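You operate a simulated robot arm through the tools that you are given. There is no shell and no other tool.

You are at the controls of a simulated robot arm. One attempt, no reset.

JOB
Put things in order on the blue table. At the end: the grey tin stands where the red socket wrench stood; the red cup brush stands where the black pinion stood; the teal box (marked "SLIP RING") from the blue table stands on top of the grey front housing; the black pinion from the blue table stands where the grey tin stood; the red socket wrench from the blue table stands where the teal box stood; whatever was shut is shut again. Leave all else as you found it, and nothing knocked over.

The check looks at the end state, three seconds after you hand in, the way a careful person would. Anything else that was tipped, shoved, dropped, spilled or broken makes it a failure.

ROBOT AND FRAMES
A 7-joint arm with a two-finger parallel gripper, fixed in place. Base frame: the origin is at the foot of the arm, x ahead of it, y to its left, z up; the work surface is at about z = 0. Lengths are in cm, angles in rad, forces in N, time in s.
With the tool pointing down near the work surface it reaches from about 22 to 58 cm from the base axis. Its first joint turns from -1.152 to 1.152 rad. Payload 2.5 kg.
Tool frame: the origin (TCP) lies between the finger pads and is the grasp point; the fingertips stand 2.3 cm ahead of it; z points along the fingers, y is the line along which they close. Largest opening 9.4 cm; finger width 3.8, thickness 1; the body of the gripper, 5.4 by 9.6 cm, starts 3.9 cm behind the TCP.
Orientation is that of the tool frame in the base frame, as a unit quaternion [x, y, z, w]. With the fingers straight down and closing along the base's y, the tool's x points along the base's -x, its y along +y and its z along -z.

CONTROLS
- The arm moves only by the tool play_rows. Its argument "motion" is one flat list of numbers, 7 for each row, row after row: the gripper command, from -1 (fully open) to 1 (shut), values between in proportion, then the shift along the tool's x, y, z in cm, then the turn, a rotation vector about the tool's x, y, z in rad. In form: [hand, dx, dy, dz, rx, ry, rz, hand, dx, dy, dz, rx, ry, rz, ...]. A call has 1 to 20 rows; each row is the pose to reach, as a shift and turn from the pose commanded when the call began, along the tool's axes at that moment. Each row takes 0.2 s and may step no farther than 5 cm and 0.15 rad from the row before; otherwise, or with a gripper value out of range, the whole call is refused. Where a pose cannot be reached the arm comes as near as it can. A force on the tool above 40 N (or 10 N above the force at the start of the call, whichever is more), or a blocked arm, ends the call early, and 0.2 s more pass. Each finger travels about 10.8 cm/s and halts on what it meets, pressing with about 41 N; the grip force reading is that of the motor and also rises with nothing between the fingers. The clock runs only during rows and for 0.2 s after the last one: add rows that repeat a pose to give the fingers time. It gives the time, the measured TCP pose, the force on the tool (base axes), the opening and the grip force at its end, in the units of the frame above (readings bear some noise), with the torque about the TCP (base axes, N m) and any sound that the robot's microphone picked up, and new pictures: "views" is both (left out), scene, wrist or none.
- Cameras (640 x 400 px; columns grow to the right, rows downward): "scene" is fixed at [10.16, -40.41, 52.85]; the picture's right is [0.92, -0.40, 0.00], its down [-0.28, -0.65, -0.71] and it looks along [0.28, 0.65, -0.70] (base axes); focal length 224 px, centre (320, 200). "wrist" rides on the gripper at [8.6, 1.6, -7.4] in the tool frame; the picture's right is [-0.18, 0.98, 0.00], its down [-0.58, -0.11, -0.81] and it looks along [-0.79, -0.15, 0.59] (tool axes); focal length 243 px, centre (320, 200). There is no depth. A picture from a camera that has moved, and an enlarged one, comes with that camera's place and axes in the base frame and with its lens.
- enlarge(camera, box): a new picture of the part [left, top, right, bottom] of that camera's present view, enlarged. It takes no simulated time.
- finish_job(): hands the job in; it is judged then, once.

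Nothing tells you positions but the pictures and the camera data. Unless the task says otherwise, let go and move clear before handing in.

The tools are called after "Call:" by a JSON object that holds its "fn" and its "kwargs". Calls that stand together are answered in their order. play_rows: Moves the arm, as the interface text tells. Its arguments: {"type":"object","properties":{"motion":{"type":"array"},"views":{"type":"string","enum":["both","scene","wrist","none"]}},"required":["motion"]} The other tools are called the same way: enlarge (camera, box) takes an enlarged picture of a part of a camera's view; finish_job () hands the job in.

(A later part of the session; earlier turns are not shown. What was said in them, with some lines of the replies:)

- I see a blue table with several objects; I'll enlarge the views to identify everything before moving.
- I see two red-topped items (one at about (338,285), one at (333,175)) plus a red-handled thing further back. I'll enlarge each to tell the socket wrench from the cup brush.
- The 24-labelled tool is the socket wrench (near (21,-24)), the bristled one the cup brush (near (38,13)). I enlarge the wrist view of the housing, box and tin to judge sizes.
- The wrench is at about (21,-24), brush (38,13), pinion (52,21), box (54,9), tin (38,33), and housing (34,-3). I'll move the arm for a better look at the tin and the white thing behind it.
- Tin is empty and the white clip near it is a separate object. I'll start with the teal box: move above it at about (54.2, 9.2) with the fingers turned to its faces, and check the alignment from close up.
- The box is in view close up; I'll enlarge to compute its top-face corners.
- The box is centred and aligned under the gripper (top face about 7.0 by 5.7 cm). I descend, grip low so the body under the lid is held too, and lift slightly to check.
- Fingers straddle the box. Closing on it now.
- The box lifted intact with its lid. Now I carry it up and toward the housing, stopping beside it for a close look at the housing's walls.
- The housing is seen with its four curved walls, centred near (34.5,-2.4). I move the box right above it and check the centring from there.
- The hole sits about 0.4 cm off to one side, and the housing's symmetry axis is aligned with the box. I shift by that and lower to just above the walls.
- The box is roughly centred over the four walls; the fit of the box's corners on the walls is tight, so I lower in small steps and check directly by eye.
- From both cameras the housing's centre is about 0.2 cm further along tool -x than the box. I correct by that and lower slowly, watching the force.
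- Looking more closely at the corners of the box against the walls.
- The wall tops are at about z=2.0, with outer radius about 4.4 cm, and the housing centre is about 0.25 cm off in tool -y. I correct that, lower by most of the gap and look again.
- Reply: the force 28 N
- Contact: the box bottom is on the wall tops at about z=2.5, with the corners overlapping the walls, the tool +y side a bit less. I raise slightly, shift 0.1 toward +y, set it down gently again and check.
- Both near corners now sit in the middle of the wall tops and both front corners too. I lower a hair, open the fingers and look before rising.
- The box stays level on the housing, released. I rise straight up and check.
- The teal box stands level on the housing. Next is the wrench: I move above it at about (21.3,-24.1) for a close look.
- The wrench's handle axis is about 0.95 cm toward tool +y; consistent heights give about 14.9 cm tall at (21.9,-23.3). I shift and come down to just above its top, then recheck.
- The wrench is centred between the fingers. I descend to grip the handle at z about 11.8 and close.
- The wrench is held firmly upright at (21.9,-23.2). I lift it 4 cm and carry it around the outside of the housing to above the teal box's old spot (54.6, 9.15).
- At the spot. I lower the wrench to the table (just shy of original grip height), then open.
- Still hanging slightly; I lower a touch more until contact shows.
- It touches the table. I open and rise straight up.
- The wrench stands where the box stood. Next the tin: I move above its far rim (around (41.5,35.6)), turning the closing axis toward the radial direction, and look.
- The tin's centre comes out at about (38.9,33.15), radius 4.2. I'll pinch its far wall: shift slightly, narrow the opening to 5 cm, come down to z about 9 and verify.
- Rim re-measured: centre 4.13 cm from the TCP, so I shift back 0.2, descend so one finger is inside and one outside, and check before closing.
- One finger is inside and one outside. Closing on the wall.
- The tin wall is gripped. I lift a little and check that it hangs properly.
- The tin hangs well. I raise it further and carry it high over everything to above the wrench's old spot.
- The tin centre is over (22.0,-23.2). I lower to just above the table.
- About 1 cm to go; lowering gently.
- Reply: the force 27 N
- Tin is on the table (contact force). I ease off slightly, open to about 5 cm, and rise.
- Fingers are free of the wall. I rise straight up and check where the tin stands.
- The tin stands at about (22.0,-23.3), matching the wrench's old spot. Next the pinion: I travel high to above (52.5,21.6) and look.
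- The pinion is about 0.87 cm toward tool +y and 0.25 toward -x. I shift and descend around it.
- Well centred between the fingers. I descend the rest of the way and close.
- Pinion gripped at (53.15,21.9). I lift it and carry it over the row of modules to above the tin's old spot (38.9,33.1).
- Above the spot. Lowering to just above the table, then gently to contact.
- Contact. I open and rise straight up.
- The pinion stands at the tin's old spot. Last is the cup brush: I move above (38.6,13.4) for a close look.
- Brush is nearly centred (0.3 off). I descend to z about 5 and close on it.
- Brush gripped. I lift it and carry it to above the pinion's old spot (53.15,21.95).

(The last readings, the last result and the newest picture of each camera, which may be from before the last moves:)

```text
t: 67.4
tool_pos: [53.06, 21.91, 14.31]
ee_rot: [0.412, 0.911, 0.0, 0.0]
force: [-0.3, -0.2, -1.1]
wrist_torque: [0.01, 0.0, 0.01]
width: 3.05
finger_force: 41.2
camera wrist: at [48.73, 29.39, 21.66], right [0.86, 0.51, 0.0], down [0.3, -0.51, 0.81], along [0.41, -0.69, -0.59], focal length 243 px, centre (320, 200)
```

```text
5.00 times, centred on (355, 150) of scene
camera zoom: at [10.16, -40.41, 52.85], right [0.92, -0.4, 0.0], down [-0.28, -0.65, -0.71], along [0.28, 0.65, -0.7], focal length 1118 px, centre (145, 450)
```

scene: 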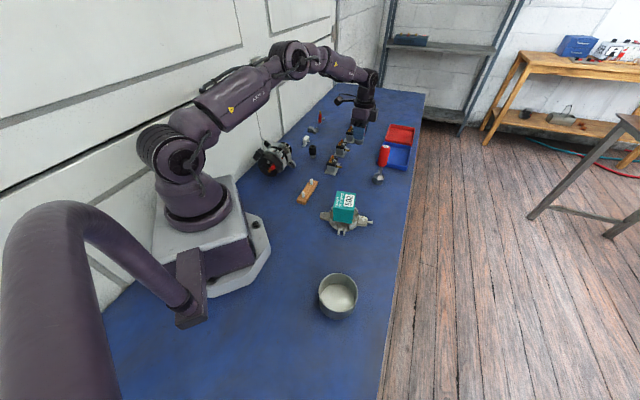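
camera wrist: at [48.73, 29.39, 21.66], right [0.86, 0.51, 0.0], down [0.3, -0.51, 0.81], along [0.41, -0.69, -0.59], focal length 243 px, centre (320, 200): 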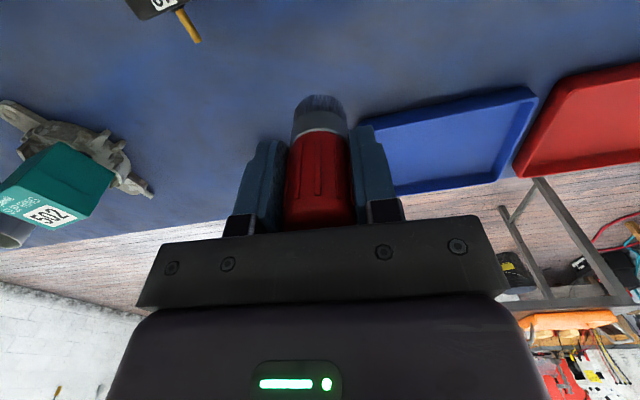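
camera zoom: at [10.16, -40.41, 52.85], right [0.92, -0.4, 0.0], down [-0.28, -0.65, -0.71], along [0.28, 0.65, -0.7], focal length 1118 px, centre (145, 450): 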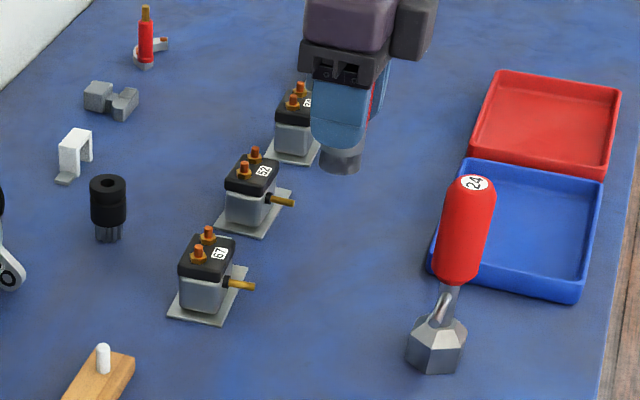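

Call:
{"fn": "play_rows", "kwargs": {"motion": [1, -0.05, 0.05, 3, 0, 0, 0, 1, -0.05, 0.05, 6, 0, 0, 0, 1, -0.05, 0.05, 8.5, 0, 0, 0, 1, -0.05, 0.05, 9.2, 0, 0, 0, 1, -0.05, 0.05, 9.4, 0, 0, 0, 1, -0.05, 0.05, 9.4, 0, 0, 0, 1, -0.05, 0.05, 9.4, 0, 0, 0]}}

```text
t: 69.0
tool_pos: [53.23, 21.9, 4.98]
ee_rot: [0.412, 0.911, 0.0, 0.0]
force: [0.5, -0.5, 0.9]
wrist_torque: [-0.01, 0.0, 0.0]
width: 3.06
finger_force: 40.8
camera wrist: at [48.81, 29.37, 12.34], right [0.86, 0.51, 0.0], down [0.3, -0.51, 0.81], along [0.41, -0.69, -0.59], focal length 243 px, centre (320, 200)
```

scene: 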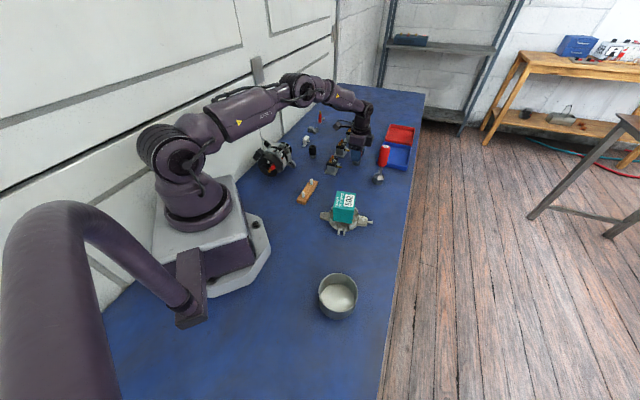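
wrist: 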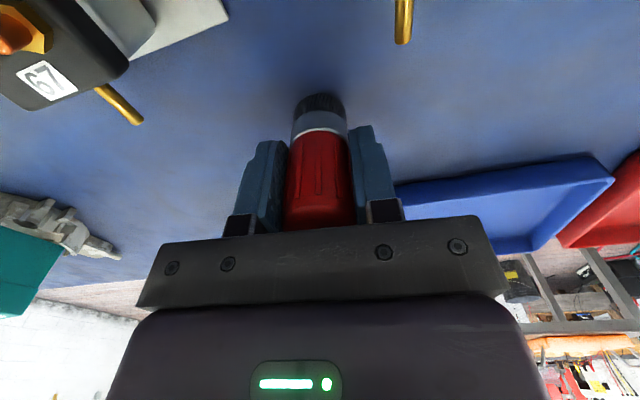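

The brush is about at table level; I lower another 0.1 to confirm contact.

Call:
{"fn": "play_rows", "kwargs": {"motion": [1, 0, 0, 0.08, 0, 0, 0, 1, 0, 0, 0.12, 0, 0, 0, 1, 0, 0, 0.12, 0, 0, 0], "views": "none"}}

```text
t: 69.8
tool_pos: [53.2, 21.89, 5.11]
ee_rot: [0.412, 0.911, 0.0, 0.0]
force: [-2.9, -2.1, 11.1]
wrist_torque: [-0.16, 0.28, 0.05]
width: 3.03
finger_force: 40.7
```

Contact confirmed. I ease up a hair, open and rise.

Call:
{"fn": "play_rows", "kwargs": {"motion": [1, 0, 0, -0.07, 0, 0, 0, 1, 0, 0, -0.07, 0, 0, 0, 0.3, 0, 0, -0.07, 0, 0, 0, 0, 0, 0, -0.07, 0, 0, 0, -0.2, 0, 0, -0.07, 0, 0, 0, -0.2, 0, 0, -0.07, 0, 0, 0, -0.2, 0, 0, -2, 0, 0, 0, -0.2, 0, 0, -5, 0, 0, 0, -0.2, 0, 0, -9, 0, 0, 0, -0.2, 0, 0, -13, 0, 0, 0, -0.2, 0, 0, -13, 0, 0, 0]}}

Call:
{"fn": "enlarge", "kwargs": {"camera": "wrist", "box": [220, 0, 420, 160]}}

Call:
{"fn": "enlarge", "kwargs": {"camera": "scene", "box": [310, 110, 420, 195]}}

```text
t: 72.2
tool_pos: [53.22, 21.85, 17.96]
ee_rot: [0.413, 0.911, -0.001, 0.0]
force: [-0.1, 0.6, 0.0]
wrist_torque: [0.01, 0.0, -0.01]
width: 5.61
finger_force: 0.0
camera wrist: at [48.85, 29.4, 25.34], right [0.86, 0.51, 0.0], down [0.3, -0.51, 0.81], along [0.41, -0.69, -0.59], focal length 243 px, centre (320, 200)
```

scene: 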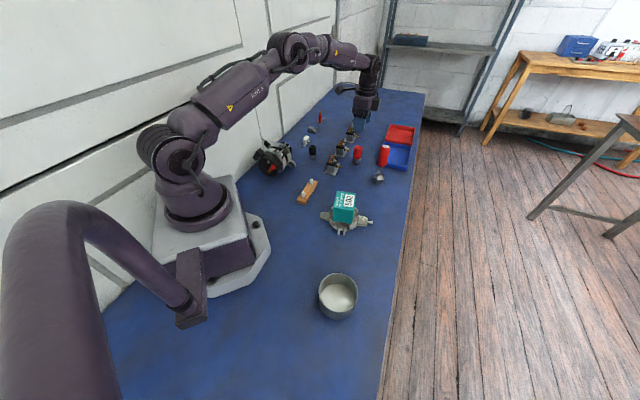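
wrist: 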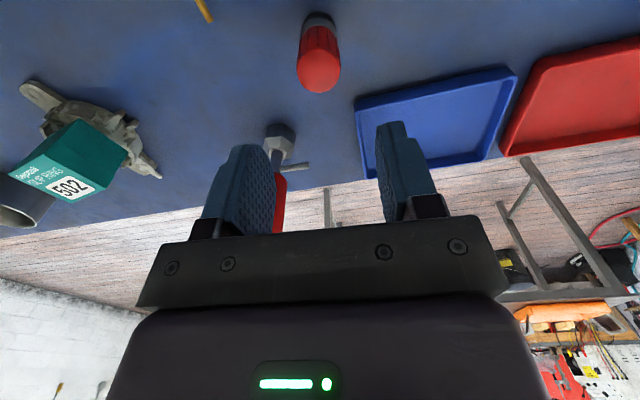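

```text
2.50 times, centred on (320, 80) of wrist
camera zoom: at [48.85, 29.4, 25.34], right [0.86, 0.51, 0.0], down [0.3, -0.51, 0.81], along [0.41, -0.69, -0.59], focal length 606 px, centre (320, 500)
```

zoom: 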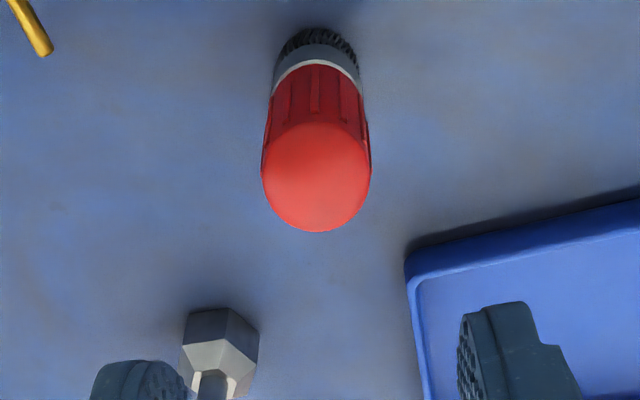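

```text
4.71 times, centred on (365, 152) of scene
camera zoom: at [10.16, -40.41, 52.85], right [0.92, -0.4, 0.0], down [-0.28, -0.65, -0.71], along [0.28, 0.65, -0.7], focal length 1052 px, centre (108, 424)
```

zoom: 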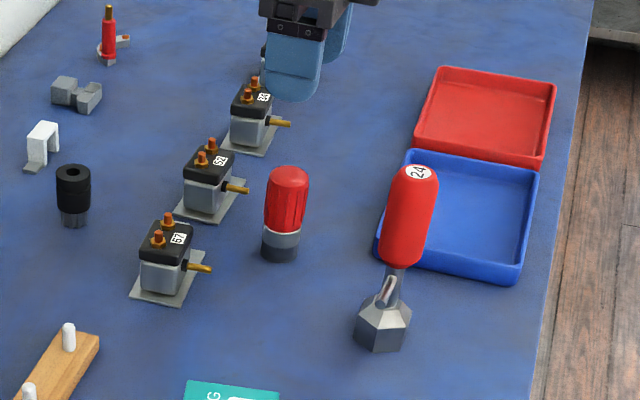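

All five items are placed. I retreat the arm to a clear, high pose and do a final comparison of the scene, including the housing.

Call:
{"fn": "play_rows", "kwargs": {"motion": [-0.2, 2, -4, -2, 0, 0, 0, -0.2, 4, -8, -4, 0, 0, 0, -0.2, 6, -12, -6, 0, 0, 0, -0.2, 8, -16, -8, 0, 0, 0, -0.2, 8, -18, -12, 0, 0, 0, -0.2, 8, -18, -12, 0, 0, 0]}}

Call:
{"fn": "enlarge", "kwargs": {"camera": "scene", "box": [310, 190, 390, 245]}}

Call:
{"fn": "enlarge", "kwargs": {"camera": "scene", "box": [240, 100, 430, 220]}}

Call:
{"fn": "enlarge", "kwargs": {"camera": "scene", "box": [290, 190, 420, 320]}}

```text
t: 73.6
tool_pos: [34.35, 16.21, 30.08]
ee_rot: [0.413, 0.911, 0.0, 0.0]
force: [-0.8, 0.7, -0.3]
wrist_torque: [-0.02, 0.02, 0.0]
width: 5.65
finger_force: 0.2
camera wrist: at [30.03, 23.7, 37.43], right [0.86, 0.51, 0.0], down [0.3, -0.51, 0.81], along [0.41, -0.69, -0.59], focal length 243 px, centre (320, 200)
```

scene: 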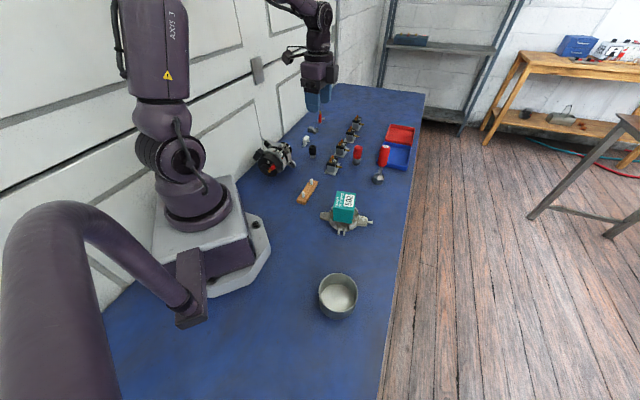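
wrist: 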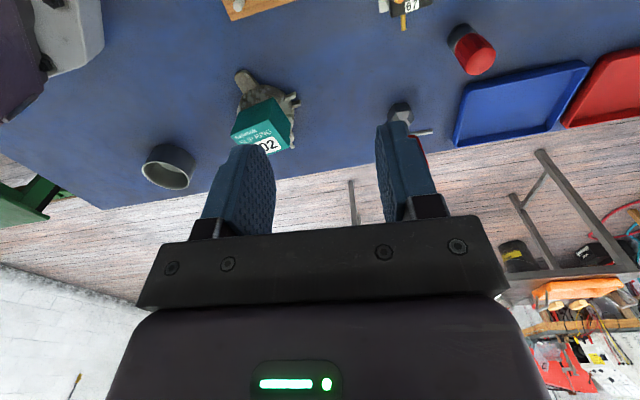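

```text
7.27 times, centred on (350, 218) of scene
camera zoom: at [10.16, -40.41, 52.85], right [0.92, -0.4, 0.0], down [-0.28, -0.65, -0.71], along [0.28, 0.65, -0.7], focal length 1626 px, centre (102, 73)
```

zoom: 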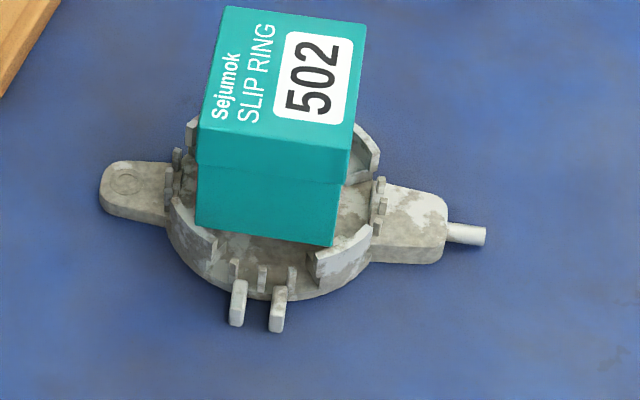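

```text
3.33 times, centred on (335, 160) of scene
camera zoom: at [10.16, -40.41, 52.85], right [0.92, -0.4, 0.0], down [-0.28, -0.65, -0.71], along [0.28, 0.65, -0.7], focal length 745 px, centre (270, 333)
```

zoom: 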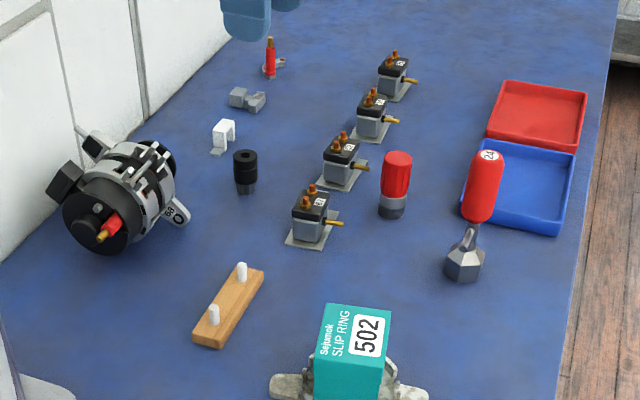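

```text
3.08 times, centred on (355, 255) of scene
camera zoom: at [10.16, -40.41, 52.85], right [0.92, -0.4, 0.0], down [-0.28, -0.65, -0.71], along [0.28, 0.65, -0.7], focal length 688 px, centre (212, 31)
```

zoom: 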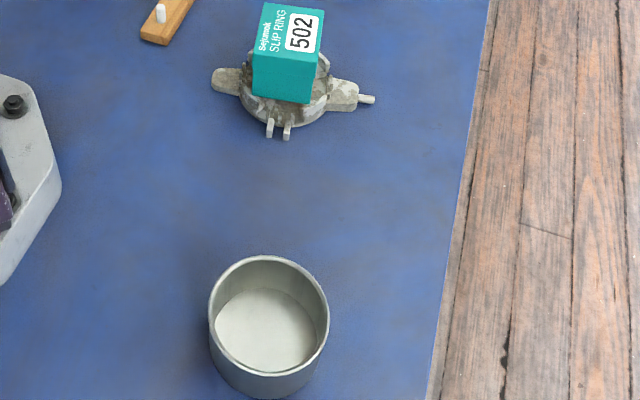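

The box sits level on the unmoved housing. The tin, wrench, pinion and brush all stand at their target spots, nothing else has been disturbed, and the gripper is clear. Handing in.

Call:
{"fn": "finish_job", "kwargs": {}}

```text
The job is handed in.
```

I moved all five items to their target spots and handed the job in. In the last pictures everything was upright and nothing else looked moved.

| Item | Where it stands now |
|---|---|
| Teal box ("SLIP RING") | Level on top of the grey front housing, lid still shut |
| Red socket wrench | Where the teal box stood, about (54.6, 9.2) |
| Grey tin | Where the wrench stood, about (22.0, -23.3) |
| Black pinion | Where the tin stood, about (38.9, 33.1) |
| Red cup brush | Where the pinion stood, about (53.2, 21.9) |

- **Teal box:** it rests on the tops of the housing's four curved walls, because it is too wide to sit down inside them. Only its corners are supported, by a few millimetres each. It still sat level and unmoved in the last pictures, taken well after I let go.
- **Placement accuracy:** by the measured positions, each item is within a few millimetres of its target. Those come from pictures and noisy arm readings.
- **Shut items:** the teal box was the only shut item I handled. The gripper was well clear of everything when I handed in.
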